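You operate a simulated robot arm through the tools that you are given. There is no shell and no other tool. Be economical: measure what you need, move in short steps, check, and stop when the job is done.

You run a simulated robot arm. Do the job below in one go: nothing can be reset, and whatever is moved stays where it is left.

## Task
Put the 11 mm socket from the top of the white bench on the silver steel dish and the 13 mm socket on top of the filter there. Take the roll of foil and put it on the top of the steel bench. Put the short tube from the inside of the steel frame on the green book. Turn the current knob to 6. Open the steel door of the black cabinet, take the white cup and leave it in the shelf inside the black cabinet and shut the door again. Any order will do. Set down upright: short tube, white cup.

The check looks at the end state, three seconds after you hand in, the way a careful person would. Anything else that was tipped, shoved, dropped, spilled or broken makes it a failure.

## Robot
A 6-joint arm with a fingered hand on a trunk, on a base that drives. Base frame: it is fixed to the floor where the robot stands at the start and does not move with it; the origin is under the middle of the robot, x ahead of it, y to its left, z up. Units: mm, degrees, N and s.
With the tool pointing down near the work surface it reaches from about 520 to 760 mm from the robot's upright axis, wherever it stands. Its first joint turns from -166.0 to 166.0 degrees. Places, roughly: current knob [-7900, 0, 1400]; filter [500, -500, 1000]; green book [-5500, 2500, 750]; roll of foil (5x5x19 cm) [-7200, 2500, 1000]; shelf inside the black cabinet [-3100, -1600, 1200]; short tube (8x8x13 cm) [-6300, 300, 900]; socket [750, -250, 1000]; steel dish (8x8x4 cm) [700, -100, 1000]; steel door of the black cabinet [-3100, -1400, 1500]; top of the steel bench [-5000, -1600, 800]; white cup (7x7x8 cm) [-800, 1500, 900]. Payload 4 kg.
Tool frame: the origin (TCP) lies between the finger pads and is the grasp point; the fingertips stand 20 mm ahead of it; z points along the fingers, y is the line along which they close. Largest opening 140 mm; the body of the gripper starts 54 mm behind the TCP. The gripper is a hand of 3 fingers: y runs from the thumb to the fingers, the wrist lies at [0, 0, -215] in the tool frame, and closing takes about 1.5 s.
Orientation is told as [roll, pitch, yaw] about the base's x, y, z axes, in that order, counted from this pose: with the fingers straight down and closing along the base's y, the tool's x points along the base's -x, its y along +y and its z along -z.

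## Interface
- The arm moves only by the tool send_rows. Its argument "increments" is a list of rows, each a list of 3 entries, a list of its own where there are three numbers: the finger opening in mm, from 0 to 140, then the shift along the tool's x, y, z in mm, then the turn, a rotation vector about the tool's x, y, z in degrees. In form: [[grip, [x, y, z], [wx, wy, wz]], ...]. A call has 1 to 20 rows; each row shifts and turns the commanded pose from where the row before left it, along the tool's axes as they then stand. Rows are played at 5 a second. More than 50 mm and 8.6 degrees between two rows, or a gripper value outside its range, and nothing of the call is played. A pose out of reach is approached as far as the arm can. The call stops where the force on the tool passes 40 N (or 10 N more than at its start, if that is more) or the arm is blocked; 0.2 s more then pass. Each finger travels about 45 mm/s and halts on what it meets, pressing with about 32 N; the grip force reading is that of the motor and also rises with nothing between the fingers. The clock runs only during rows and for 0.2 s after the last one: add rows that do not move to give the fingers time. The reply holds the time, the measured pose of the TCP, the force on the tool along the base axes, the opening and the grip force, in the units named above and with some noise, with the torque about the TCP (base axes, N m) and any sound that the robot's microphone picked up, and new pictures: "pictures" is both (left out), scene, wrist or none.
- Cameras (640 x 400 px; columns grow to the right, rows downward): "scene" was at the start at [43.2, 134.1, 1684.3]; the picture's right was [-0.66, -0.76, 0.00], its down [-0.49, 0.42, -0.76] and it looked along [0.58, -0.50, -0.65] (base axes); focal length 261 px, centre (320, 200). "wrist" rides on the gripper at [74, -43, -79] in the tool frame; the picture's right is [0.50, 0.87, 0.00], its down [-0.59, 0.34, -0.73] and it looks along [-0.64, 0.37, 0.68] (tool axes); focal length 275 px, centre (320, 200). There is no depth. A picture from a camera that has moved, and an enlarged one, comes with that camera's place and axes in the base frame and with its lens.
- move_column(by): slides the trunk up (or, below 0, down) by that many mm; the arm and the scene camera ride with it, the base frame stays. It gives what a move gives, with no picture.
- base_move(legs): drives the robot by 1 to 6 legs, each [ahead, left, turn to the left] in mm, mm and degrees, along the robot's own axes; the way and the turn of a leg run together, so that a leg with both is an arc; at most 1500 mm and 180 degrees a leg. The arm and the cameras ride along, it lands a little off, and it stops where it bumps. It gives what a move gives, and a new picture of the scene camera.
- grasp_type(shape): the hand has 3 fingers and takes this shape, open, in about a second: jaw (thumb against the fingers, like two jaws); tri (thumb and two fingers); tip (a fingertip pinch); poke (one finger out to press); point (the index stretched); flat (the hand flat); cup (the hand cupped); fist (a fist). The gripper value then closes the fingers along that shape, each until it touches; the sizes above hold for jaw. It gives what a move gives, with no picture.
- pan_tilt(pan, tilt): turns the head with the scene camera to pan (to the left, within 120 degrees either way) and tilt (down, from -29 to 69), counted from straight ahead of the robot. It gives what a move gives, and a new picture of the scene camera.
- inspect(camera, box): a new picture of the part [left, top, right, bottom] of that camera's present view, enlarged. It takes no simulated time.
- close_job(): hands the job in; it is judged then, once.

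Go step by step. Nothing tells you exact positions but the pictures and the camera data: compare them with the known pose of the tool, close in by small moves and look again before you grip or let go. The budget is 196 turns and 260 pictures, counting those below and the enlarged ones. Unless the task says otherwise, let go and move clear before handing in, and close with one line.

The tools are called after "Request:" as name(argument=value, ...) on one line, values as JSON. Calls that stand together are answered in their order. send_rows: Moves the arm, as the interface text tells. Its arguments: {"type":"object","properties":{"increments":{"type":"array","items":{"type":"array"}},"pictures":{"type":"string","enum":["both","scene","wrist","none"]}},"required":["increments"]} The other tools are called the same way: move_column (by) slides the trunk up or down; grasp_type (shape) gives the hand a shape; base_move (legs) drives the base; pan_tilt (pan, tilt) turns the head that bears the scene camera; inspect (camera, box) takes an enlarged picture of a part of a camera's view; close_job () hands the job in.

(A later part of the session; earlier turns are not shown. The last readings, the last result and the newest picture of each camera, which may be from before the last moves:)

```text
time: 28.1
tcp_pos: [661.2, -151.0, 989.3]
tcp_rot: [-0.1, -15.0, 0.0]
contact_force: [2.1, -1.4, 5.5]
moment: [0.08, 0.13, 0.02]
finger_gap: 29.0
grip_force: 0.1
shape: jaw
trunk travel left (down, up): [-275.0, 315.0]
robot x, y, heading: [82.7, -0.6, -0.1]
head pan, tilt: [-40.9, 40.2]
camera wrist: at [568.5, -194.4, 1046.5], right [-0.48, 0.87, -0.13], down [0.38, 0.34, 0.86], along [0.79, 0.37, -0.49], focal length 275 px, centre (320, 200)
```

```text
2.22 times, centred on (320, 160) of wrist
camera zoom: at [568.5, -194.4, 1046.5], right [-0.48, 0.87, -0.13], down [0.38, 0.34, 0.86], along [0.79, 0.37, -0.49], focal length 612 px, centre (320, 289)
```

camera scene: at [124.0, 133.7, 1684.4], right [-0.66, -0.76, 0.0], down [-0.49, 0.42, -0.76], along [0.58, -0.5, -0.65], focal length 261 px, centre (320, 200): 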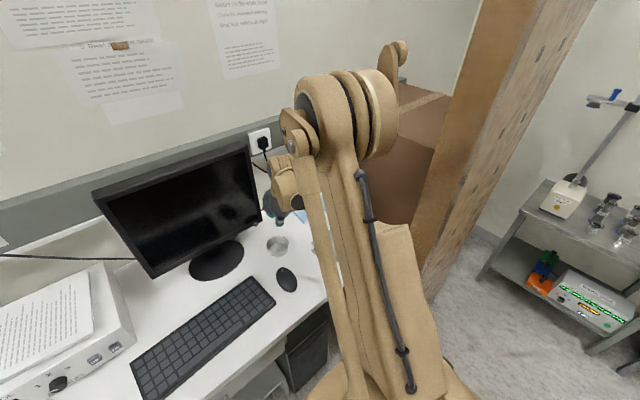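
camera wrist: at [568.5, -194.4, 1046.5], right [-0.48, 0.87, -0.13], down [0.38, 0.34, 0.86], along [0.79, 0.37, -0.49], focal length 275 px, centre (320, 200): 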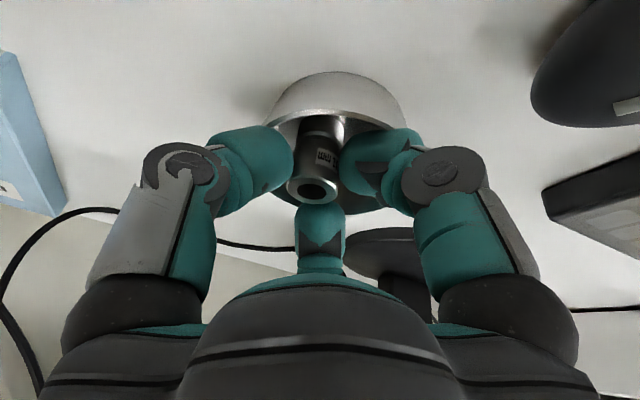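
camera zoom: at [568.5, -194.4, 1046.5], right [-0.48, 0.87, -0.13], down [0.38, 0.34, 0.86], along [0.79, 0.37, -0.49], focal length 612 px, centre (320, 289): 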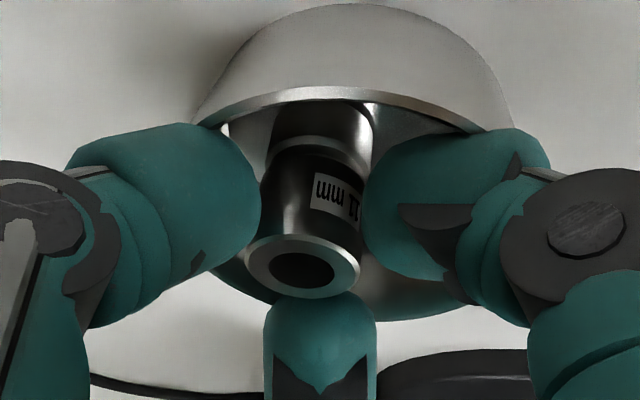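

Socket is free in the dish; a finger seems to bear on the rim. I'll lift straight up slowly.

Request:
send_rows(increments=[[29, [-1, 0, -3.9], [0, 0, 0]], [29, [-1, 0, -3.9], [0, 0, 0]], [29, [-2, 0, -7.8], [0, 0, 0]], [29, [-2.6, 0, -9.7], [0, 0, 0]], [29, [-5.2, 0, -19.4], [0, 0, 0]], [29, [0, 0, 0], [0, 0, 0]]], pictures="wrist")

Request:
inspect(camera="wrist", box=[220, 20, 420, 200])

```text
time: 29.5
tcp_pos: [662.0, -151.1, 1035.8]
tcp_rot: [0.1, -15.0, -0.1]
contact_force: [0.8, 0.2, 0.9]
moment: [0.0, 0.03, 0.0]
finger_gap: 28.8
grip_force: 0.0
shape: jaw
trunk travel left (down, up): [-275.0, 315.0]
robot x, y, heading: [77.4, -3.0, 0.2]
head pan, tilt: [-40.9, 40.2]
camera wrist: at [568.5, -194.5, 1092.5], right [-0.48, 0.87, -0.13], down [0.38, 0.34, 0.86], along [0.79, 0.37, -0.49], focal length 275 px, centre (320, 200)
```

wrist: 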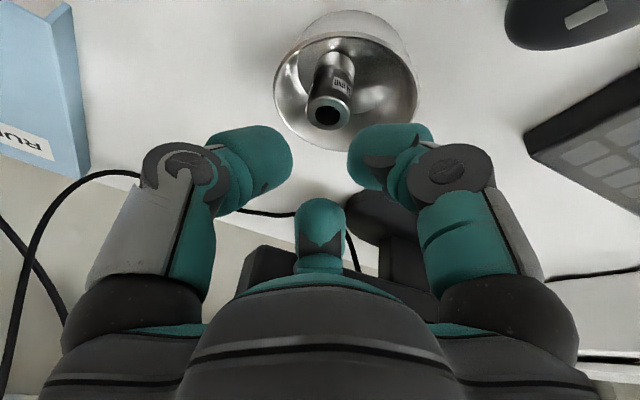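

```text
2.22 times, centred on (320, 110) of wrist
camera zoom: at [568.5, -194.5, 1092.5], right [-0.48, 0.87, -0.13], down [0.38, 0.34, 0.86], along [0.79, 0.37, -0.49], focal length 612 px, centre (320, 400)
```

zoom: 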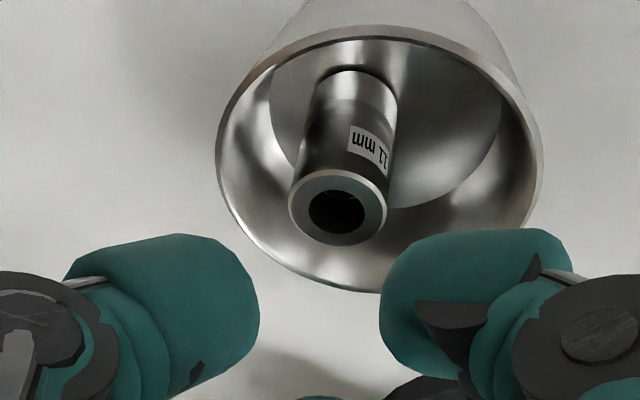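

Both sockets are placed. I'll retract up and back into the compact starting pose, then back off from the bench.

Request:
send_rows(increments=[[40, [19.9, 0, -41.6], [0, 0, 0]], [60, [19.9, 0, -41.6], [0, 0, 0]], [80, [19.9, -5, -41.6], [0, 0, 0]], [80, [19.9, -10, -41.6], [0, 0, 0]], [80, [19.9, -10, -41.6], [0, 5, 0]], [80, [20, -30, 0], [0, 5, 0]], [80, [30, -30, 0], [0, 5, 0]], [80, [35, -30, 0], [0, 0, 0]], [80, [40, -20, -10], [0, 0, 0]], [80, [40, 0, -15], [0, 0, 0]], [80, [0, 0, 0], [0, 0, 0]]], pictures="none")

Request:
base_move(legs=[[-500, 0, 0]])

Request:
pan_tilt(pan=90, tilt=15)

```text
time: 31.9
tcp_pos: [346.8, -284.0, 1228.8]
tcp_rot: [0.0, 0.0, 0.0]
contact_force: [0.0, 0.1, 0.7]
moment: [0.03, -0.01, -0.03]
finger_gap: 79.5
grip_force: 0.0
shape: jaw
trunk travel left (down, up): [-275.0, 315.0]
robot x, y, heading: [78.7, 0.2, 0.2]
head pan, tilt: [-40.9, 40.2]
```

```text
time: 34.4
tcp_pos: [4.2, -295.2, 1229.2]
tcp_rot: [0.0, -0.1, -1.9]
contact_force: [0.4, -0.1, -0.3]
moment: [-0.03, -0.06, -0.01]
finger_gap: 79.7
grip_force: 0.0
shape: jaw
trunk travel left (down, up): [-275.0, 315.0]
robot x, y, heading: [-247.8, -2.4, -1.8]
head pan, tilt: [-40.9, 40.2]
stopped in leg 1: the robot was blocked; the commanded pose is now the measured one
camera scene: at [-203.3, 129.9, 1684.4], right [-0.68, -0.73, 0.0], down [-0.47, 0.44, -0.76], along [0.56, -0.52, -0.65], focal length 261 px, centre (320, 200)
```

scene: 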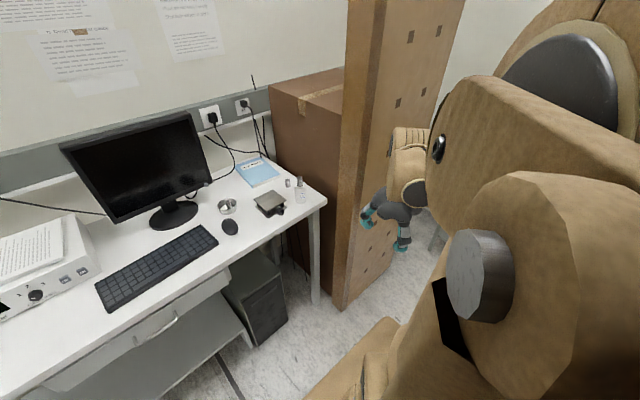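

```text
time: 36.5
tcp_pos: [4.4, -294.4, 1228.7]
tcp_rot: [-0.1, -0.1, -1.9]
contact_force: [1.1, -0.8, 0.1]
moment: [-0.01, -0.02, 0.01]
finger_gap: 79.6
grip_force: 0.1
shape: jaw
trunk travel left (down, up): [-275.0, 315.0]
robot x, y, heading: [-251.9, -4.6, -1.9]
head pan, tilt: [90.0, 15.0]
camera scene: at [-261.5, 281.4, 1724.2], right [1.0, -0.04, 0.0], down [-0.01, -0.26, -0.97], along [0.03, 0.97, -0.26], focal length 261 px, centre (320, 200)
```

scene: 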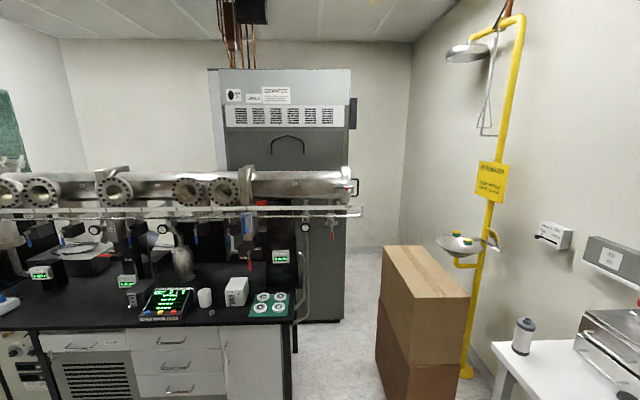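

The base bumped into something behind at x≈-250. I'll look around before driving further.

Request:
pan_tilt(pan=120, tilt=45)

Request:
pan_tilt(pan=-120, tilt=45)

```text
time: 37.4
tcp_pos: [6.4, -295.5, 1229.0]
tcp_rot: [0.0, -0.2, -1.9]
contact_force: [0.4, 0.6, -0.7]
moment: [0.01, -0.01, 0.02]
finger_gap: 79.6
grip_force: 0.1
shape: jaw
trunk travel left (down, up): [-275.0, 315.0]
robot x, y, heading: [-246.7, -3.4, -2.0]
head pan, tilt: [120.0, 45.0]
camera scene: at [-302.9, 260.0, 1677.5], right [0.88, 0.47, 0.0], down [0.33, -0.62, -0.71], along [-0.33, 0.63, -0.71], focal length 261 px, centre (320, 200)
```

scene: 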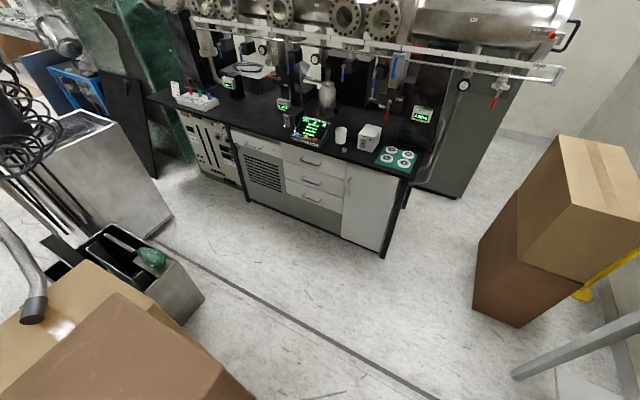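

```text
time: 40.8
tcp_pos: [5.2, -295.2, 1228.8]
tcp_rot: [0.0, -0.1, -1.8]
contact_force: [1.0, 0.5, -0.3]
moment: [0.01, -0.01, 0.03]
finger_gap: 79.9
grip_force: 0.0
shape: jaw
trunk travel left (down, up): [-275.0, 315.0]
robot x, y, heading: [-251.0, 0.3, -1.7]
head pan, tilt: [-120.0, 45.0]
camera scene: at [-307.9, 119.1, 1677.4], right [-0.85, 0.53, 0.0], down [0.37, 0.6, -0.71], along [-0.37, -0.6, -0.71], focal length 261 px, centre (320, 200)
```

scene: 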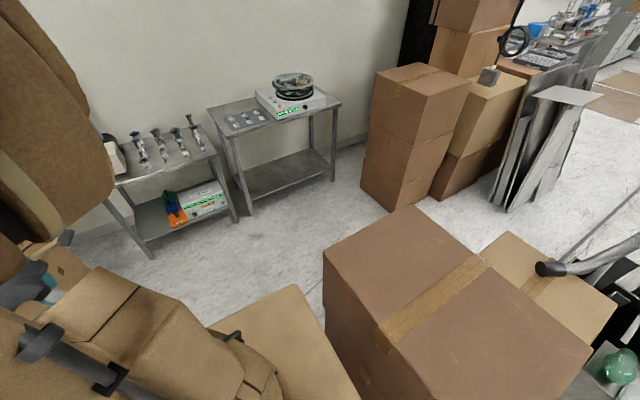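

It was a stack of cardboard boxes behind me. I'll pull forward, turn left 90° and raise the view to plan a route.

Request:
base_move(legs=[[180, 0, 0], [0, 0, 90]])

Request:
pan_tilt(pan=70, tilt=28)

```text
time: 46.1
tcp_pos: [226.9, 242.4, 1228.4]
tcp_rot: [0.1, 0.0, 87.2]
contact_force: [0.0, -0.3, 1.0]
moment: [0.02, 0.0, 0.01]
finger_gap: 79.8
grip_force: 0.0
shape: jaw
trunk travel left (down, up): [-275.0, 315.0]
robot x, y, heading: [-72.8, -5.4, 86.7]
head pan, tilt: [-120.0, 45.0]
camera scene: at [-194.0, -63.4, 1677.4], right [-0.54, -0.84, 0.0], down [-0.59, 0.38, -0.71], along [0.59, -0.38, -0.71], focal length 261 px, centre (320, 200)
```

scene: 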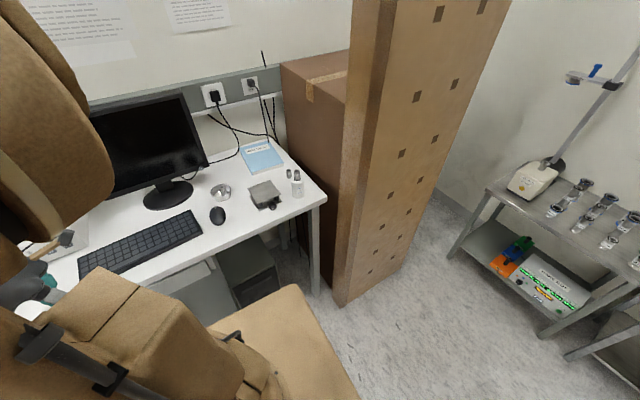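

```text
time: 48.9
tcp_pos: [226.3, 242.9, 1228.6]
tcp_rot: [0.1, -0.1, 87.1]
contact_force: [0.2, -0.3, 0.3]
moment: [0.02, 0.0, -0.04]
finger_gap: 79.7
grip_force: 0.1
shape: jaw
trunk travel left (down, up): [-275.0, 315.0]
robot x, y, heading: [-71.5, -5.8, 87.4]
head pan, tilt: [70.0, 28.0]
camera scene: at [-346.3, 16.2, 1703.2], right [0.39, 0.92, 0.0], down [0.43, -0.18, -0.88], along [-0.81, 0.34, -0.47], focal length 261 px, centre (320, 200)
```

scene: 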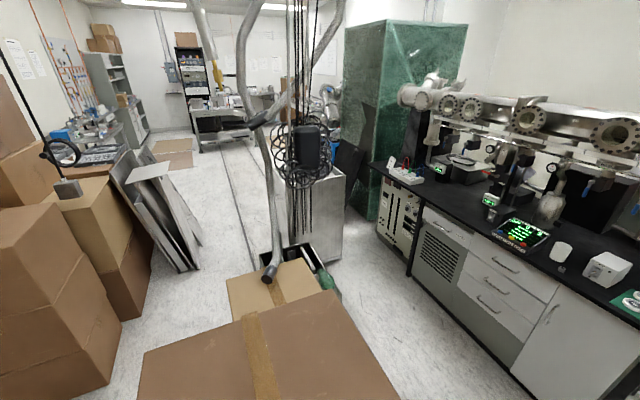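

There's an aisle each side of the centre boxes. I'll look down at my own base to judge its footprint.

Request:
pan_tilt(pan=90, tilt=69)

Request:
pan_tilt(pan=0, tilt=69)

```text
time: 50.0
tcp_pos: [227.5, 243.7, 1228.5]
tcp_rot: [-0.1, -0.1, 87.1]
contact_force: [-0.2, -0.2, -0.1]
moment: [-0.01, -0.03, 0.04]
finger_gap: 79.7
grip_force: 0.2
shape: jaw
trunk travel left (down, up): [-275.0, 315.0]
robot x, y, heading: [-68.4, -9.4, 87.2]
head pan, tilt: [90.0, 68.8]
camera scene: at [-318.2, -16.4, 1648.6], right [0.05, 1.0, 0.0], down [0.93, -0.05, -0.36], along [-0.36, 0.02, -0.93], focal length 261 px, centre (320, 200)
```

scene: 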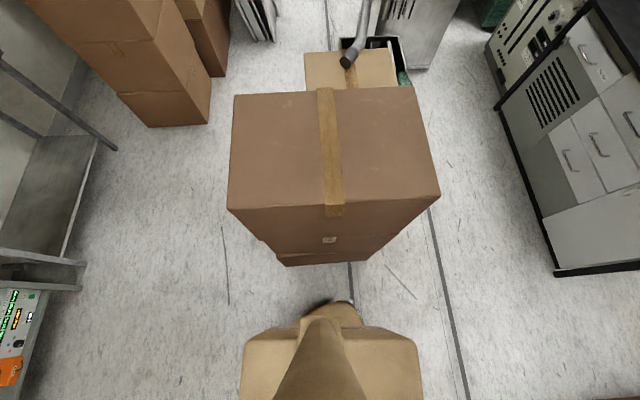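

```text
time: 51.6
tcp_pos: [226.6, 241.7, 1228.3]
tcp_rot: [0.0, -0.2, 87.2]
contact_force: [-0.6, -0.5, -0.3]
moment: [0.0, 0.0, 0.03]
finger_gap: 79.6
grip_force: 0.1
shape: jaw
trunk travel left (down, up): [-275.0, 315.0]
robot x, y, heading: [-71.7, -9.9, 87.0]
head pan, tilt: [0.0, 68.8]
camera scene: at [-259.5, 36.6, 1648.6], right [1.0, -0.05, 0.0], down [-0.05, -0.93, -0.36], along [0.02, 0.36, -0.93], focal length 261 px, centre (320, 200)
```

scene: 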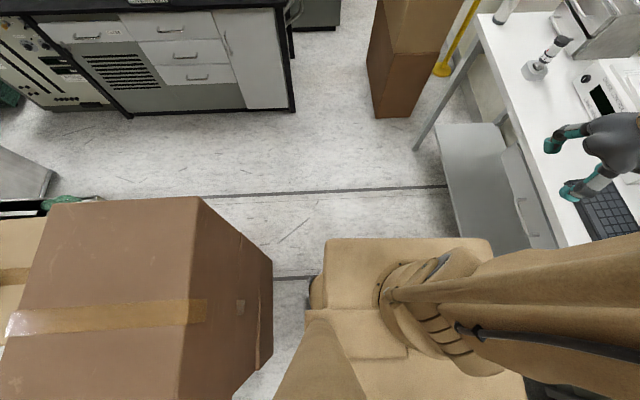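

Top-down view: box stack occupies x −930…−550, y −290…300; the lane toward the black bench is wide. I'll drive to about (−800, 850) facing the black bench where the cup is.

Request:
base_move(legs=[[500, 0, 3], [360, 300, 0], [0, 430, 0]])

Request:
pan_tilt(pan=0, tilt=45)

```text
time: 59.2
tcp_pos: [-503.1, 1104.7, 1228.9]
tcp_rot: [-0.1, -0.1, 89.6]
contact_force: [-0.4, -0.2, 0.0]
moment: [-0.01, -0.04, 0.0]
finger_gap: 79.6
grip_force: 0.1
shape: jaw
trunk travel left (down, up): [-275.0, 315.0]
robot x, y, heading: [-788.8, 839.6, 89.5]
head pan, tilt: [0.0, 68.8]
camera scene: at [-980.7, 879.8, 1648.4], right [1.0, -0.01, 0.0], down [-0.01, -0.93, -0.36], along [0.0, 0.36, -0.93], focal length 261 px, centre (320, 200)
```

scene: 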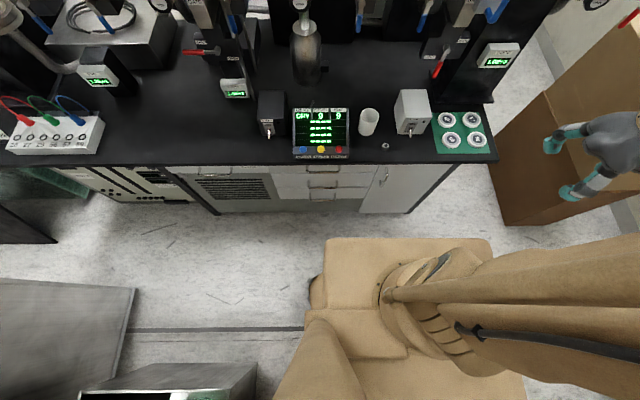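

```text
time: 60.0
tcp_pos: [-502.4, 1105.5, 1228.8]
tcp_rot: [0.0, 0.0, 89.5]
contact_force: [0.4, -0.3, -0.8]
moment: [0.02, -0.02, -0.01]
finger_gap: 79.8
grip_force: 0.0
shape: jaw
trunk travel left (down, up): [-275.0, 315.0]
robot x, y, heading: [-786.0, 839.9, 89.5]
head pan, tilt: [0.0, 45.0]
camera scene: at [-979.4, 905.1, 1677.3], right [1.0, -0.01, 0.0], down [-0.01, -0.71, -0.71], along [0.01, 0.71, -0.71], focal length 261 px, centre (320, 200)
```

scene: 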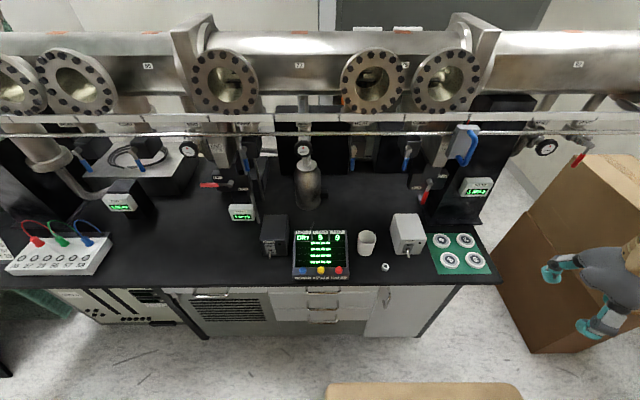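

The cup stands between a panel and a small box at about (−812,1434). I'll enlarge.

Request:
inspect(camera="scene", box=[280, 200, 440, 300])

Request:
pan_tilt(pan=60, tilt=20)

```text
4.00 times, centred on (360, 250) of scene
camera zoom: at [-979.4, 905.1, 1677.3], right [1.0, -0.01, 0.0], down [-0.01, -0.71, -0.71], along [0.01, 0.71, -0.71], focal length 1044 px, centre (160, 0)
```

zoom: 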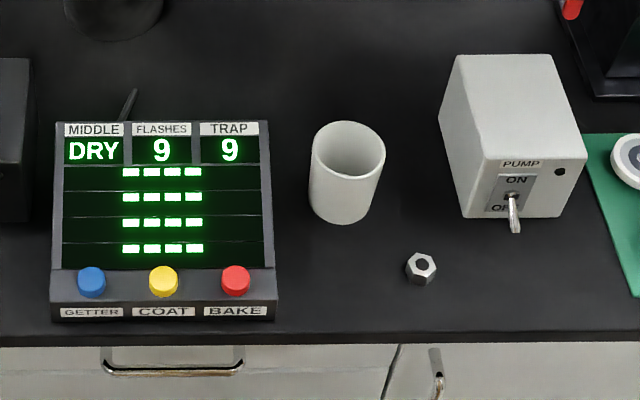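

```text
time: 61.3
tcp_pos: [-501.8, 1104.2, 1229.0]
tcp_rot: [0.0, 0.0, 89.5]
contact_force: [-1.0, -0.3, -0.2]
moment: [0.01, -0.01, 0.0]
finger_gap: 80.0
grip_force: 0.1
shape: jaw
trunk travel left (down, up): [-275.0, 315.0]
robot x, y, heading: [-788.0, 840.8, 89.5]
head pan, tilt: [60.0, 20.0]
camera scene: at [-1060.3, 871.3, 1716.1], right [0.51, 0.86, 0.0], down [0.29, -0.17, -0.94], along [-0.81, 0.48, -0.34], focal length 261 px, centre (320, 200)
```

scene: 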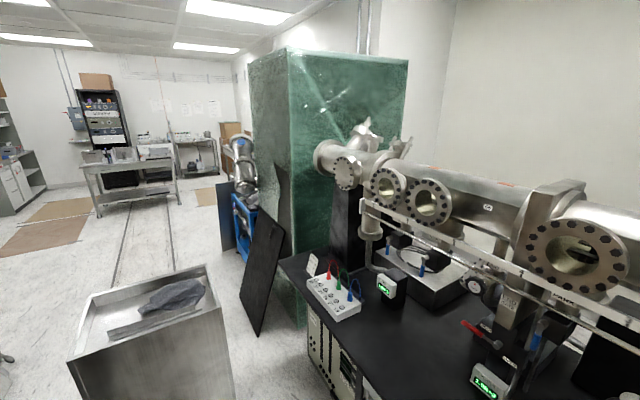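

The cup is empty; I take it at (−809,1460), bench top z≈857. I'll grasp it from the front with the hand tilted ~50° forward, first swinging the hand in front of it.

Request:
send_rows(increments=[[95, [-26, 34, 10], [0, 0, 0]], [95, [-26, 34, 14], [0, 0, 0]], [95, [-26, 34, 14], [0, 0, 0]], [95, [-26, 34, 14], [0, 0, 0]], [95, [-26, 34, 14], [0, 0, 0]], [95, [-26, 34, 14], [0, 0, 0]], [95, [-26, 34, 14], [0, 0, 0]], [95, [-26, 34, 14], [0, 0, 0]], [95, [-26, 34, 14], [0, 0, 0]], [95, [0, 0, 0], [0, -8.3, 0]], [95, [0, 0, 0], [0, -8.3, 0]], [95, [0, 0, 0], [0, -8.4, 0]], [95, [0, 0, 0], [0, 0, 0]]], pictures="wrist")

Request:
pan_tilt(pan=-10, tilt=45)

```text
time: 64.1
tcp_pos: [-806.1, 1343.0, 1106.6]
tcp_rot: [0.0, -25.2, 89.5]
contact_force: [-0.1, -0.1, 0.7]
moment: [-0.02, 0.01, -0.01]
finger_gap: 94.7
grip_force: 0.1
shape: jaw
trunk travel left (down, up): [-275.0, 315.0]
robot x, y, heading: [-790.6, 841.9, 89.5]
head pan, tilt: [60.0, 20.0]
camera wrist: at [-766.2, 1241.5, 1146.9], right [-0.87, -0.45, -0.21], down [-0.34, 0.22, 0.91], along [-0.36, 0.87, -0.34], focal length 275 px, centre (320, 200)
```

wrist: 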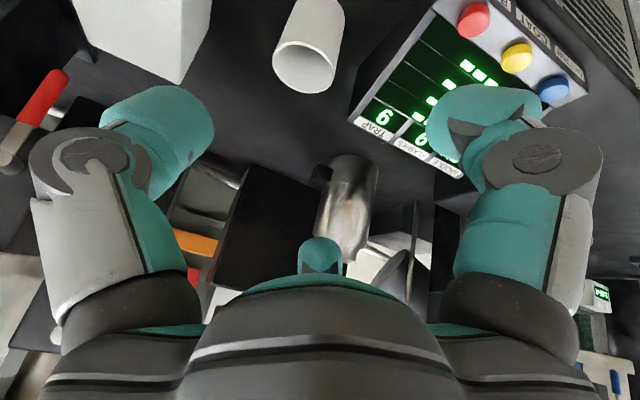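

```text
time: 65.5
tcp_pos: [-806.3, 1343.1, 1106.3]
tcp_rot: [0.0, -25.1, 89.4]
contact_force: [0.4, -0.3, -0.1]
moment: [0.01, -0.01, -0.03]
finger_gap: 94.6
grip_force: 0.1
shape: jaw
trunk travel left (down, up): [-275.0, 315.0]
robot x, y, heading: [-790.4, 842.0, 89.5]
head pan, tilt: [-10.0, 45.0]
camera scene: at [-965.4, 903.9, 1677.4], right [0.98, -0.18, 0.0], down [-0.13, -0.7, -0.71], along [0.13, 0.7, -0.71], focal length 261 px, centre (320, 200)
```

scene: 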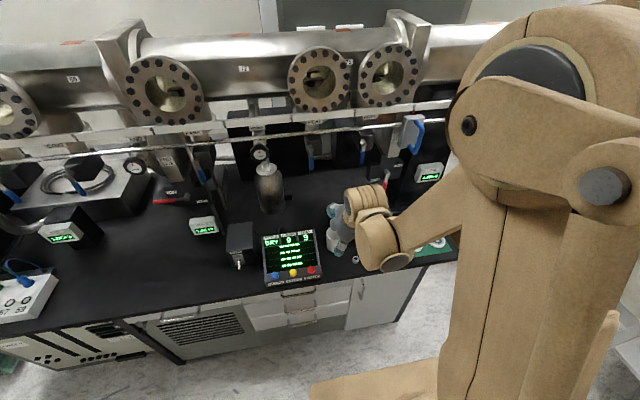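

The wrist camera hangs under the hand when it tilts forward, so I'll roll the hand 180° about its axis, putting the camera on top, before tilting further.

Request:
send_rows(increments=[[95, [0, 0, 0], [0, 0, 8.6]], [95, [0, 0, 0], [0, 0, 8.6]], [95, [0, 0, 0], [0, 0, 8.6]], [95, [0, 0, 0], [0, 0, 8.6]], [95, [0, 0, 0], [0, 0, 8.6]], [95, [0, 0, 0], [0, 0, 8.6]], [95, [0, 0, 0], [0, 0, 8.6]], [95, [0, 0, 0], [0, 0, 8.6]], [95, [0, 0, 0], [0, 0, 8.6]], [95, [0, 0, 0], [0, 0, 8.6]], [95, [0, 0, 0], [0, 0, 4]]], pictures="none")

```text
time: 68.0
tcp_pos: [-806.4, 1341.3, 1105.6]
tcp_rot: [25.1, 0.0, -0.6]
contact_force: [-0.4, -0.3, 0.2]
moment: [-0.02, 0.0, -0.01]
finger_gap: 94.8
grip_force: 0.1
shape: jaw
trunk travel left (down, up): [-275.0, 315.0]
robot x, y, heading: [-791.1, 841.5, 89.7]
head pan, tilt: [-10.0, 45.0]
```

Request:
send_rows(increments=[[95, [0, 0, 0], [0, 0, 8.6]], [95, [0, 0, 0], [0, 0, 8.6]], [95, [0, 0, 0], [0, 0, 8.6]], [95, [0, 0, 0], [0, 0, 8.6]], [95, [0, 0, 0], [0, 0, 8.6]], [95, [0, 0, 0], [0, 0, 8.6]], [95, [0, 0, 0], [0, 0, 8.6]], [95, [0, 0, 0], [0, 0, 8.6]], [95, [0, 0, 0], [0, 0, 8.6]], [95, [0, 0, 0], [0, 0, 8.6]], [95, [0, 0, 0], [0, 0, 4]]], pictures="wrist")

```text
time: 70.3
tcp_pos: [-805.8, 1340.8, 1107.4]
tcp_rot: [-0.1, 25.1, -90.6]
contact_force: [-0.6, 0.2, -0.1]
moment: [-0.01, 0.02, 0.0]
finger_gap: 94.5
grip_force: 0.0
shape: jaw
trunk travel left (down, up): [-275.0, 315.0]
robot x, y, heading: [-788.5, 841.6, 89.5]
head pan, tilt: [-10.0, 45.0]
camera wrist: at [-850.2, 1375.2, 1210.7], right [0.87, 0.44, 0.21], down [0.33, -0.85, 0.42], along [0.36, -0.29, -0.88], focal length 275 px, centre (320, 200)
```

wrist: 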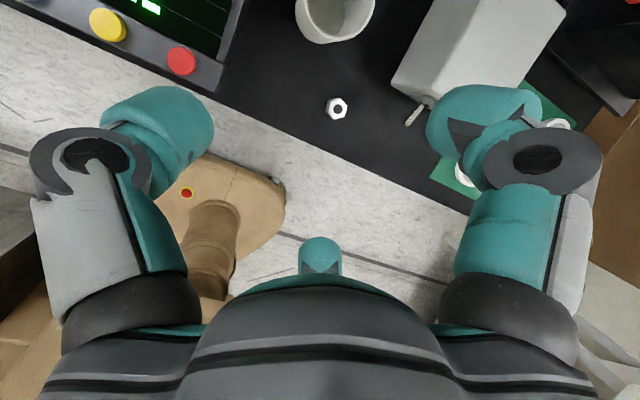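

Flip succeeded. Now tilting to 60°.

Request:
send_rows(increments=[[95, [0, 0, 0], [0, 8.5, 0]], [95, [0, 0, 0], [0, 8.5, 0]], [95, [0, 0, 0], [0, 8.5, 0]], [95, [0, 0, 0], [0, 8.5, 0]], [95, [0, 0, 0], [0, 1, 0]], [95, [0, 0, 0], [0, 0, 0]]])

```text
time: 71.8
tcp_pos: [-809.1, 1371.7, 1177.3]
tcp_rot: [0.0, 59.9, -90.4]
contact_force: [-0.2, -0.1, 0.0]
moment: [0.01, -0.01, -0.02]
finger_gap: 94.6
grip_force: 0.1
shape: jaw
out of reach, approached as far as the arm can: row 2, 3, 4, 5
trunk travel left (down, up): [-275.0, 315.0]
robot x, y, heading: [-791.2, 838.6, 89.4]
head pan, tilt: [-10.0, 45.0]
camera scene: at [-965.4, 903.9, 1677.4], right [0.98, -0.18, 0.0], down [-0.13, -0.7, -0.71], along [0.13, 0.69, -0.71], focal length 261 px, centre (320, 200)
camera wrist: at [-853.1, 1340.7, 1282.3], right [0.87, 0.24, 0.43], down [0.33, -0.93, -0.14], along [0.37, 0.27, -0.89], focal length 275 px, centre (320, 200)
```

scene: 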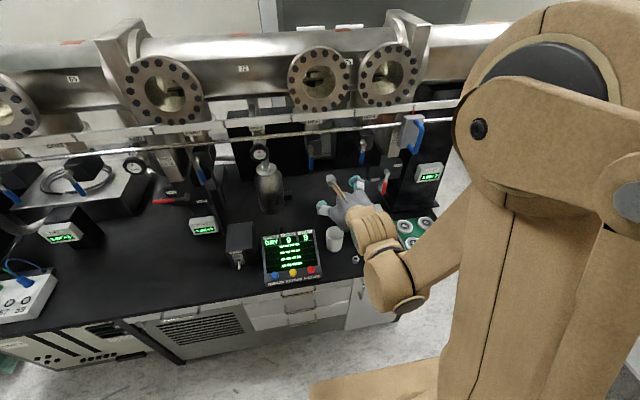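
wrist: 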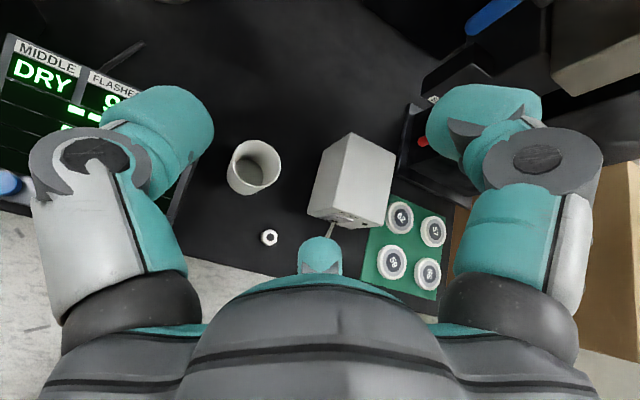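

At this tilt the wrist is too close to the robot. I'll back the base 140 mm and look again.

Request:
base_move(legs=[[-140, 0, 0]])

Request:
send_rows(increments=[[95, [0, 0, 0], [0, 0, 0]], [95, [0, 0, 0], [0, 0, 0]]], pictures="wrist")

```text
time: 73.1
tcp_pos: [-809.6, 1227.3, 1177.6]
tcp_rot: [-0.1, 60.1, -90.6]
contact_force: [-0.6, -0.4, 0.5]
moment: [0.01, 0.02, -0.04]
finger_gap: 94.8
grip_force: 0.0
shape: jaw
trunk travel left (down, up): [-275.0, 315.0]
robot x, y, heading: [-792.4, 701.6, 89.3]
head pan, tilt: [-10.0, 45.0]
camera scene: at [-966.8, 760.2, 1677.5], right [0.98, -0.19, 0.0], down [-0.13, -0.69, -0.71], along [0.13, 0.7, -0.71], focal length 261 px, centre (320, 200)
```

scene: 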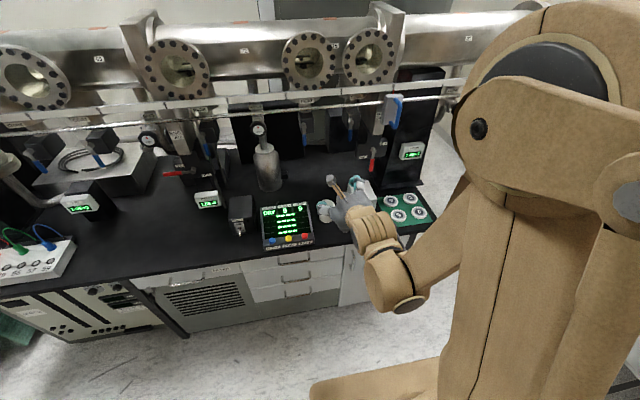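

```text
time: 73.7
tcp_pos: [-808.6, 1230.0, 1178.1]
tcp_rot: [0.1, 60.0, -90.6]
contact_force: [0.2, -0.1, -0.4]
moment: [0.02, 0.04, 0.0]
finger_gap: 94.7
grip_force: 0.0
shape: jaw
trunk travel left (down, up): [-275.0, 315.0]
robot x, y, heading: [-790.1, 696.1, 89.3]
head pan, tilt: [-10.0, 45.0]
camera wrist: at [-853.1, 1199.1, 1282.1], right [0.87, 0.24, 0.43], down [0.33, -0.93, -0.14], along [0.37, 0.27, -0.89], focal length 275 px, centre (320, 200)
```

wrist: 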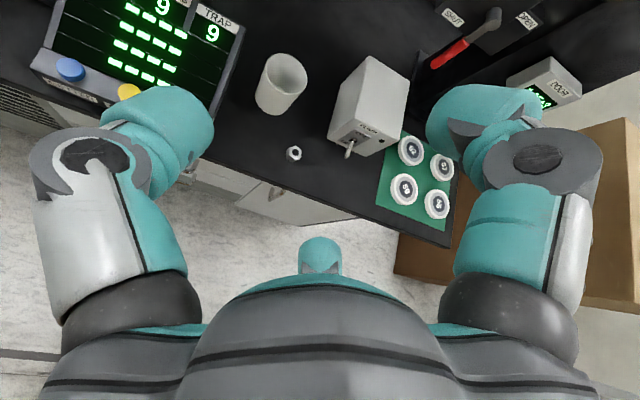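

Triangulated the cup rim at (−807.5,1468,925), bench z≈845. Moving to 110 mm short of the grasp.

Request:
send_rows(increments=[[95, [-20.4, 0.2, 39.3], [0, 0, 0]], [95, [-20.4, 0.2, 39.3], [0, 0, 0]], [95, [-20.4, 0.2, 39.3], [0, 0, 0]], [95, [-20.4, 0.2, 39.3], [0, 0, 0]], [95, [-20.4, 0.2, 39.3], [0, 0, 0]], [95, [0, 0, 0], [0, 0, 0]]])

```text
time: 75.1
tcp_pos: [-810.9, 1390.8, 1047.7]
tcp_rot: [0.1, 59.8, -90.7]
contact_force: [-0.1, 0.4, 0.2]
moment: [0.03, 0.03, -0.01]
finger_gap: 94.5
grip_force: 0.0
shape: jaw
out of reach, approached as far as the arm can: row 1, 2, 3, 4, 5
trunk travel left (down, up): [-275.0, 315.0]
robot x, y, heading: [-789.8, 703.3, 89.3]
head pan, tilt: [-10.0, 45.0]
camera scene: at [-966.7, 761.5, 1677.5], right [0.98, -0.19, 0.0], down [-0.13, -0.69, -0.71], along [0.13, 0.69, -0.71], focal length 261 px, centre (320, 200)
camera wrist: at [-855.1, 1360.1, 1152.7], right [0.87, 0.24, 0.43], down [0.33, -0.93, -0.14], along [0.37, 0.26, -0.89], focal length 275 px, centre (320, 200)
```

scene: 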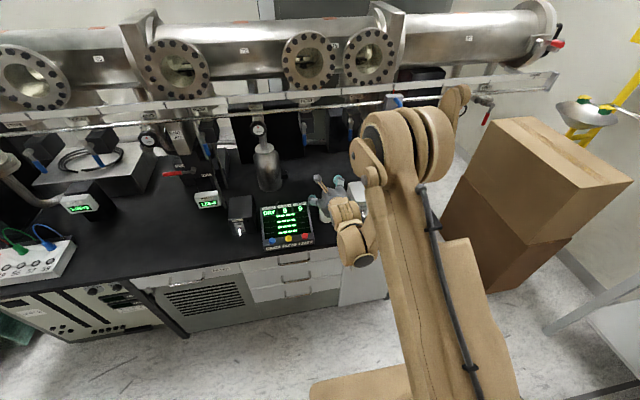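
wrist: 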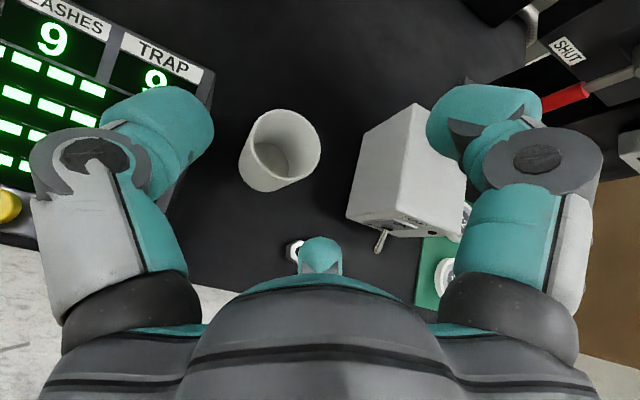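

Out-of-reach comes from the wrist being near and low. I'll raise the hand, then lower the trunk so the arm works from a better height.

Request:
send_rows(increments=[[95, [38, 0, -22], [0, 0, 0]], [95, [38, 0, -22], [0, 0, 0]], [95, [38, 0, -22], [0, 0, 0]], [95, [38, 0, -22], [0, 0, 0]], [95, [38, 0, -22], [0, 0, 0]], [95, [0, 0, 0], [0, 0, 0]]], pictures="none")

Request:
move_column(by=-200)

```text
time: 76.5
tcp_pos: [-809.7, 1393.0, 1268.1]
tcp_rot: [0.0, 60.0, -90.7]
contact_force: [0.6, 0.0, -0.1]
moment: [0.02, -0.03, 0.01]
finger_gap: 94.8
grip_force: 0.2
shape: jaw
trunk travel left (down, up): [-275.0, 315.0]
robot x, y, heading: [-788.8, 700.5, 89.2]
head pan, tilt: [-10.0, 45.0]
```

```text
time: 78.7
tcp_pos: [-810.9, 1391.6, 1068.0]
tcp_rot: [0.0, 60.0, -90.6]
contact_force: [-0.1, -0.9, 0.3]
moment: [-0.03, 0.0, 0.0]
finger_gap: 94.6
grip_force: 0.0
shape: jaw
trunk travel left (down, up): [-75.0, 515.0]
robot x, y, heading: [-792.0, 700.6, 89.7]
head pan, tilt: [-10.0, 45.0]
```

Request:
send_rows(increments=[[95, [-36, 1, 13.5], [0, 0, 0]], [95, [-36, 1, 13.5], [0, 0, 0]], [95, [-36, 1, 13.5], [0, 0, 0]], [95, [0, 0, 0], [0, 0, 0]]], pictures="wrist")

```text
time: 79.7
tcp_pos: [-808.8, 1372.0, 954.6]
tcp_rot: [-0.1, 60.0, -90.6]
contact_force: [0.7, -0.5, 0.0]
moment: [-0.01, -0.02, 0.0]
finger_gap: 94.9
grip_force: 0.0
shape: jaw
trunk travel left (down, up): [-75.0, 515.0]
robot x, y, heading: [-786.8, 697.5, 89.0]
head pan, tilt: [-10.0, 45.0]
camera wrist: at [-852.2, 1341.8, 1057.7], right [0.87, 0.24, 0.43], down [0.33, -0.93, -0.14], along [0.37, 0.26, -0.89], focal length 275 px, centre (320, 200)
```

wrist: 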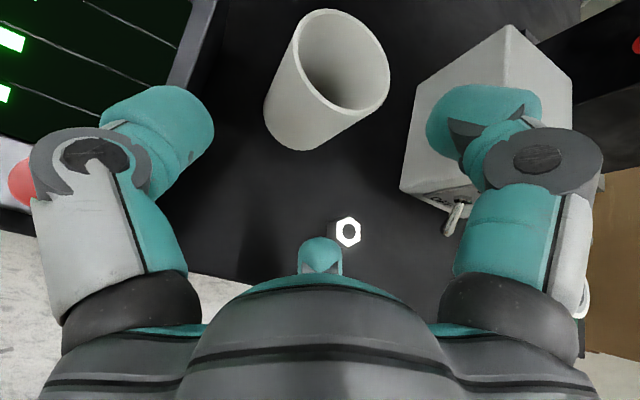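

Aligned. Advancing along the hand axis to straddle the cup.

Request:
send_rows(increments=[[95, [0, 1.5, 40], [0, 0, 0]], [95, [0, 0, 40], [0, 0, 0]], [95, [0, 0, 30], [0, 0, 0]], [95, [0, 0, 0], [0, 0, 0]]], pictures="wrist")

```text
time: 80.4
tcp_pos: [-796.3, 1450.2, 912.1]
tcp_rot: [0.2, 60.5, -90.9]
contact_force: [12.3, -9.4, 32.3]
moment: [-0.9, 0.51, 0.49]
finger_gap: 88.5
grip_force: 0.2
shape: jaw
trunk travel left (down, up): [-75.0, 515.0]
robot x, y, heading: [-791.9, 698.9, 89.0]
head pan, tilt: [-10.0, 45.0]
stopped in row 3: the force on the tool passed its limit at 61 N (the readings are from after the stop); the commanded pose is now the measured one
camera wrist: at [-841.4, 1418.2, 1015.6], right [0.87, 0.23, 0.44], down [0.32, -0.94, -0.15], along [0.37, 0.27, -0.89], focal length 275 px, centre (320, 200)
```

wrist: 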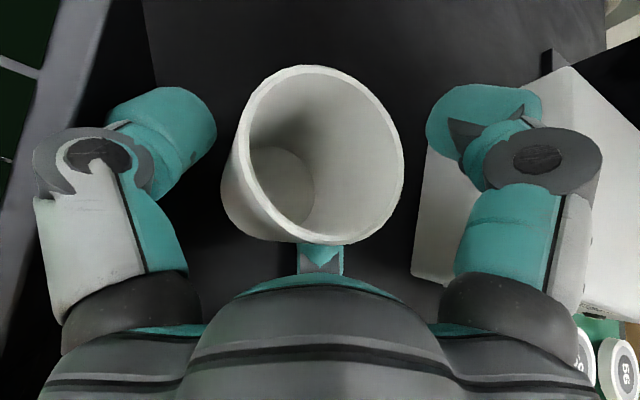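

Something below/left stopped the hand (thumb side, likely the panel). I'll back off and look.

Request:
send_rows(increments=[[95, [0, -2, -20], [0, 0, 0]], [95, [0, -5, -40], [0, 0, 0]], [95, [0, 0, -30], [0, 0, 0]], [95, [0, 0, 0], [0, 0, 0]]])

Request:
inspect(camera="scene", box=[240, 140, 440, 265])

```text
time: 81.4
tcp_pos: [-809.5, 1375.7, 951.2]
tcp_rot: [0.1, 60.1, -90.8]
contact_force: [0.8, 0.2, -0.5]
moment: [0.02, 0.01, -0.03]
finger_gap: 94.8
grip_force: 0.1
shape: jaw
trunk travel left (down, up): [-75.0, 515.0]
robot x, y, heading: [-790.4, 704.1, 89.2]
head pan, tilt: [-10.0, 45.0]
camera scene: at [-966.4, 762.8, 1477.4], right [0.98, -0.19, 0.0], down [-0.13, -0.69, -0.71], along [0.13, 0.69, -0.71], focal length 261 px, centre (320, 200)
camera wrist: at [-853.3, 1344.4, 1056.6], right [0.87, 0.23, 0.43], down [0.32, -0.94, -0.14], along [0.37, 0.27, -0.89], focal length 275 px, centre (320, 200)
```

scene: 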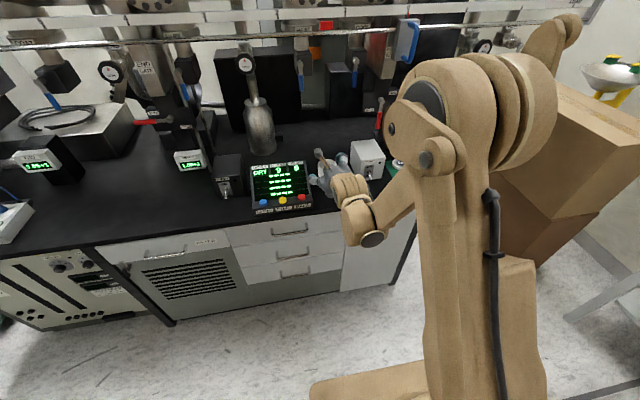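
wrist: 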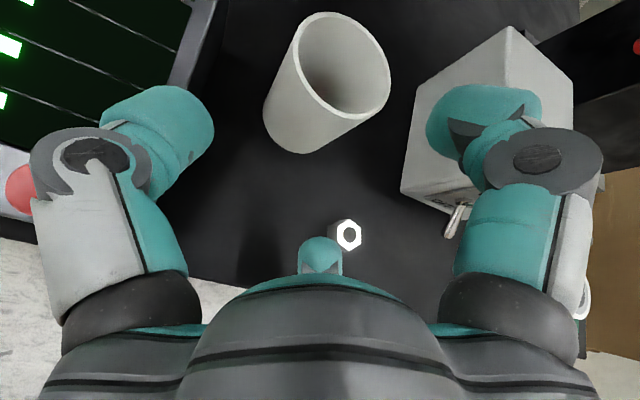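

```text
3.20 times, centred on (340, 202) of scene
camera zoom: at [-966.4, 762.8, 1477.4], right [0.98, -0.19, 0.0], down [-0.13, -0.69, -0.71], along [0.13, 0.69, -0.71], focal length 835 px, centre (256, 192)
```

zoom: 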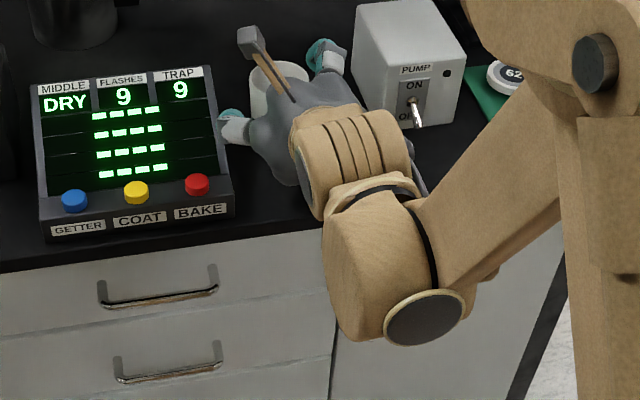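

Analysing the picture, in "jaw" the three fingers are spread about 120° apart, so the lower finger got in the way. Nothing was displaced. I'll move back and look at the other hand shapes.

Request:
send_rows(increments=[[95, [30, 0, -35], [0, 0, 0]], [95, [30, 0, -35], [0, 0, 0]], [95, [30, 0, -35], [0, 0, 0]]], pictures="none")

Request:
grasp_type(shape="tip")

Request:
inspect(camera="wrist", box=[0, 0, 640, 400])

Request:
grasp_type(shape="tri")

Request:
inspect(camera="wrist", box=[0, 0, 640, 400])

```text
time: 82.2
tcp_pos: [-809.3, 1328.9, 1080.9]
tcp_rot: [0.2, 60.2, -90.8]
contact_force: [-0.3, -0.8, 0.5]
moment: [-0.01, 0.01, -0.01]
finger_gap: 94.6
grip_force: 0.0
shape: jaw
trunk travel left (down, up): [-75.0, 515.0]
robot x, y, heading: [-788.8, 701.5, 89.2]
head pan, tilt: [-10.0, 45.0]
```

```text
time: 83.1
tcp_pos: [-809.0, 1330.8, 1080.0]
tcp_rot: [0.1, 60.2, -90.8]
contact_force: [0.3, -0.2, -0.2]
moment: [0.0, 0.02, -0.03]
finger_gap: 140.0
grip_force: 0.0
shape: tip
trunk travel left (down, up): [-75.0, 515.0]
robot x, y, heading: [-786.2, 701.3, 89.0]
head pan, tilt: [-10.0, 45.0]
```

```text
1.00 times, centred on (320, 200) of wrist (not enlarged: the box is as wide or as high as the picture)
camera zoom: at [-853.9, 1298.9, 1184.6], right [0.87, 0.23, 0.43], down [0.32, -0.94, -0.14], along [0.37, 0.27, -0.89], focal length 275 px, centre (320, 200)
```

zoom: 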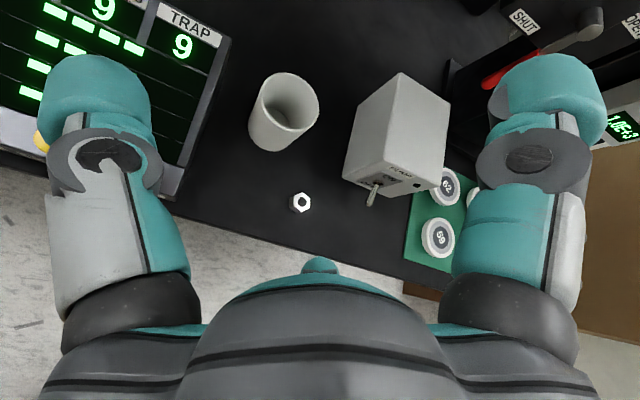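

```text
time: 84.0
tcp_pos: [-809.5, 1329.5, 1079.6]
tcp_rot: [0.1, 60.1, -90.8]
contact_force: [-0.1, 0.3, 0.5]
moment: [-0.02, 0.03, 0.01]
finger_gap: 139.9
grip_force: 0.1
shape: tri
trunk travel left (down, up): [-75.0, 515.0]
robot x, y, heading: [-785.8, 697.3, 89.0]
head pan, tilt: [-10.0, 45.0]
```

```text
1.00 times, centred on (320, 200) of wrist (not enlarged: the box is as wide or as high as the picture)
camera zoom: at [-853.9, 1298.9, 1184.6], right [0.87, 0.23, 0.43], down [0.32, -0.94, -0.14], along [0.37, 0.27, -0.89], focal length 275 px, centre (320, 200)
```

zoom: 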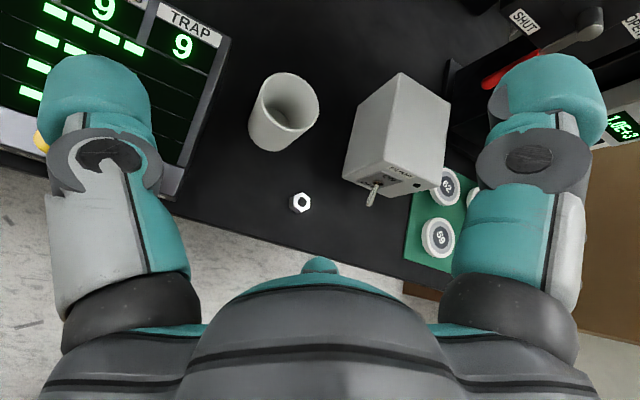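

All shapes open alike: a three-fold hand, so the cup should be taken from above. I'll undo the roll and reduce the tilt to 20°.

Request:
grasp_type(shape="jaw")

Request:
send_rows(increments=[[110, [0, 0, 0], [0, -8, 0]], [100, [0, 0, 0], [0, -8, 0]], [90, [0, 0, 0], [0, -8, 0]], [85, [0, 0, 0], [0, -8, 0]], [85, [0, 0, 0], [0, -8, 0]], [85, [0, 0, 0], [0, 0, -8.6]], [85, [0, 0, 0], [0, 0, -8.6]], [85, [0, 0, 0], [0, 0, -8.6]], [85, [0, 0, 0], [0, 0, -8.6]], [85, [0, 0, 0], [0, 0, -8.6]], [85, [0, 0, 0], [0, 0, -8.6]], [85, [0, 0, 0], [0, 0, -8.6]], [85, [0, 0, 0], [0, 0, -8.6]], [85, [0, 0, 0], [0, 0, -8.6]], [85, [0, 0, 0], [0, 0, -8.6]], [85, [0, 0, 0], [0, 0, -4]]], pictures="none")

Request:
send_rows(increments=[[80, [0, 0, 0], [0, 0, -8.6]], [80, [0, 0, 0], [0, 0, -8.6]], [80, [0, 0, 0], [0, 0, -8.6]], [80, [0, 0, 0], [0, 0, -8.6]], [80, [0, 0, 0], [0, 0, -8.6]], [80, [0, 0, 0], [0, 0, -8.6]], [80, [0, 0, 0], [0, 0, -8.6]], [80, [0, 0, 0], [0, 0, -8.6]], [80, [0, 0, 0], [0, 0, -8.6]], [80, [0, 0, 0], [0, 0, -8.6]], [80, [0, 0, 0], [0, 0, -4]], [80, [0, 0, 0], [0, 0, 0]]], pictures="wrist")

```text
time: 84.9
tcp_pos: [-809.7, 1330.4, 1080.1]
tcp_rot: [0.1, 60.0, -90.8]
contact_force: [0.6, 0.3, 0.4]
moment: [0.0, 0.01, 0.04]
finger_gap: 139.7
grip_force: 0.1
shape: jaw
trunk travel left (down, up): [-75.0, 515.0]
robot x, y, heading: [-789.8, 699.4, 89.0]
head pan, tilt: [-10.0, 45.0]
```

```text
time: 88.3
tcp_pos: [-808.9, 1328.9, 1082.7]
tcp_rot: [20.1, -0.1, -0.8]
contact_force: [-0.5, -0.6, -0.8]
moment: [0.03, -0.02, 0.0]
finger_gap: 85.6
grip_force: 0.1
shape: jaw
trunk travel left (down, up): [-75.0, 515.0]
robot x, y, heading: [-787.1, 700.2, 89.2]
head pan, tilt: [-10.0, 45.0]
```

```text
time: 90.9
tcp_pos: [-810.3, 1328.6, 1083.7]
tcp_rot: [-0.1, -20.1, 89.1]
contact_force: [0.2, -0.1, -0.5]
moment: [0.01, -0.03, -0.01]
finger_gap: 80.2
grip_force: 0.0
shape: jaw
trunk travel left (down, up): [-75.0, 515.0]
robot x, y, heading: [-790.3, 700.4, 89.0]
head pan, tilt: [-10.0, 45.0]
camera wrist: at [-769.3, 1231.1, 1132.0], right [-0.87, -0.46, -0.17], down [-0.34, 0.3, 0.89], along [-0.35, 0.84, -0.42], focal length 275 px, centre (320, 200)
```

wrist: 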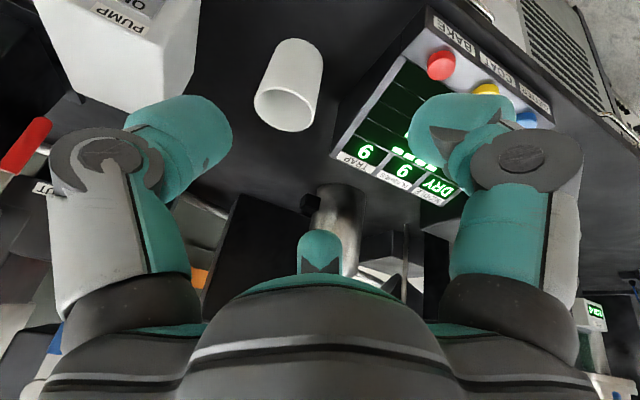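

Now moving above the cup along the tilted axis.

Request:
send_rows(increments=[[80, [-23, -0.8, 32], [0, 0, 0]], [80, [-23, -0.8, 32], [0, 0, 0]], [80, [-23, -0.8, 32], [0, 0, 0]], [80, [0, 0, 0], [0, 0, 0]]], pictures="wrist")

```text
time: 91.9
tcp_pos: [-805.2, 1427.2, 1016.1]
tcp_rot: [-0.1, -20.2, 89.2]
contact_force: [0.2, 0.3, 1.4]
moment: [0.02, 0.03, -0.04]
finger_gap: 80.3
grip_force: 0.0
shape: jaw
trunk travel left (down, up): [-75.0, 515.0]
robot x, y, heading: [-785.3, 698.5, 89.0]
head pan, tilt: [-10.0, 45.0]
camera wrist: at [-764.3, 1330.8, 1066.0], right [-0.87, -0.46, -0.17], down [-0.34, 0.3, 0.89], along [-0.35, 0.84, -0.42], focal length 275 px, centre (320, 200)
```

wrist: 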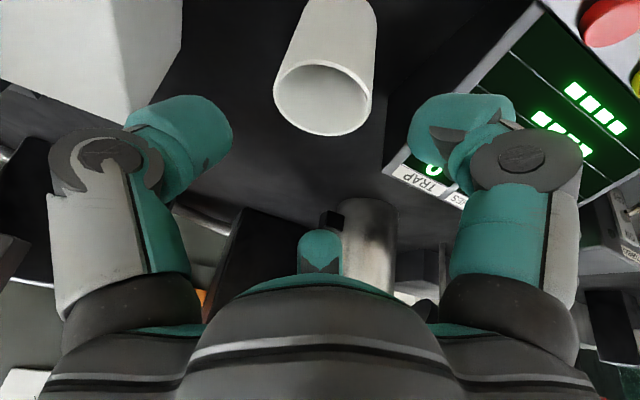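

Request:
send_rows(increments=[[80, [0, 3.5, 35], [0, 0, 0]], [80, [0, 0, 35], [0, 0, 0]], [78, [0, 0, 20], [0, 0, 0]], [78, [0, 0, 0], [0, 0, 0]]], pictures="wrist")

```text
time: 92.9
tcp_pos: [-808.9, 1457.7, 930.0]
tcp_rot: [-0.1, -20.1, 89.1]
contact_force: [-0.6, -0.7, -0.1]
moment: [-0.04, 0.02, 0.02]
finger_gap: 78.6
grip_force: 0.0
shape: jaw
trunk travel left (down, up): [-75.0, 515.0]
robot x, y, heading: [-791.6, 699.6, 88.9]
head pan, tilt: [-10.0, 45.0]
camera wrist: at [-768.9, 1360.2, 980.2], right [-0.87, -0.46, -0.17], down [-0.34, 0.3, 0.89], along [-0.35, 0.84, -0.42], focal length 275 px, centre (320, 200)
```

wrist: 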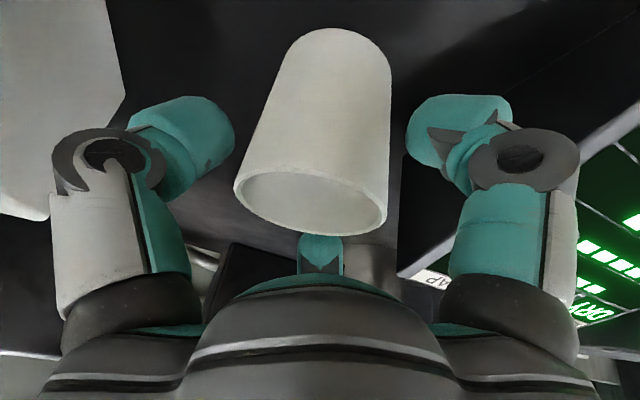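

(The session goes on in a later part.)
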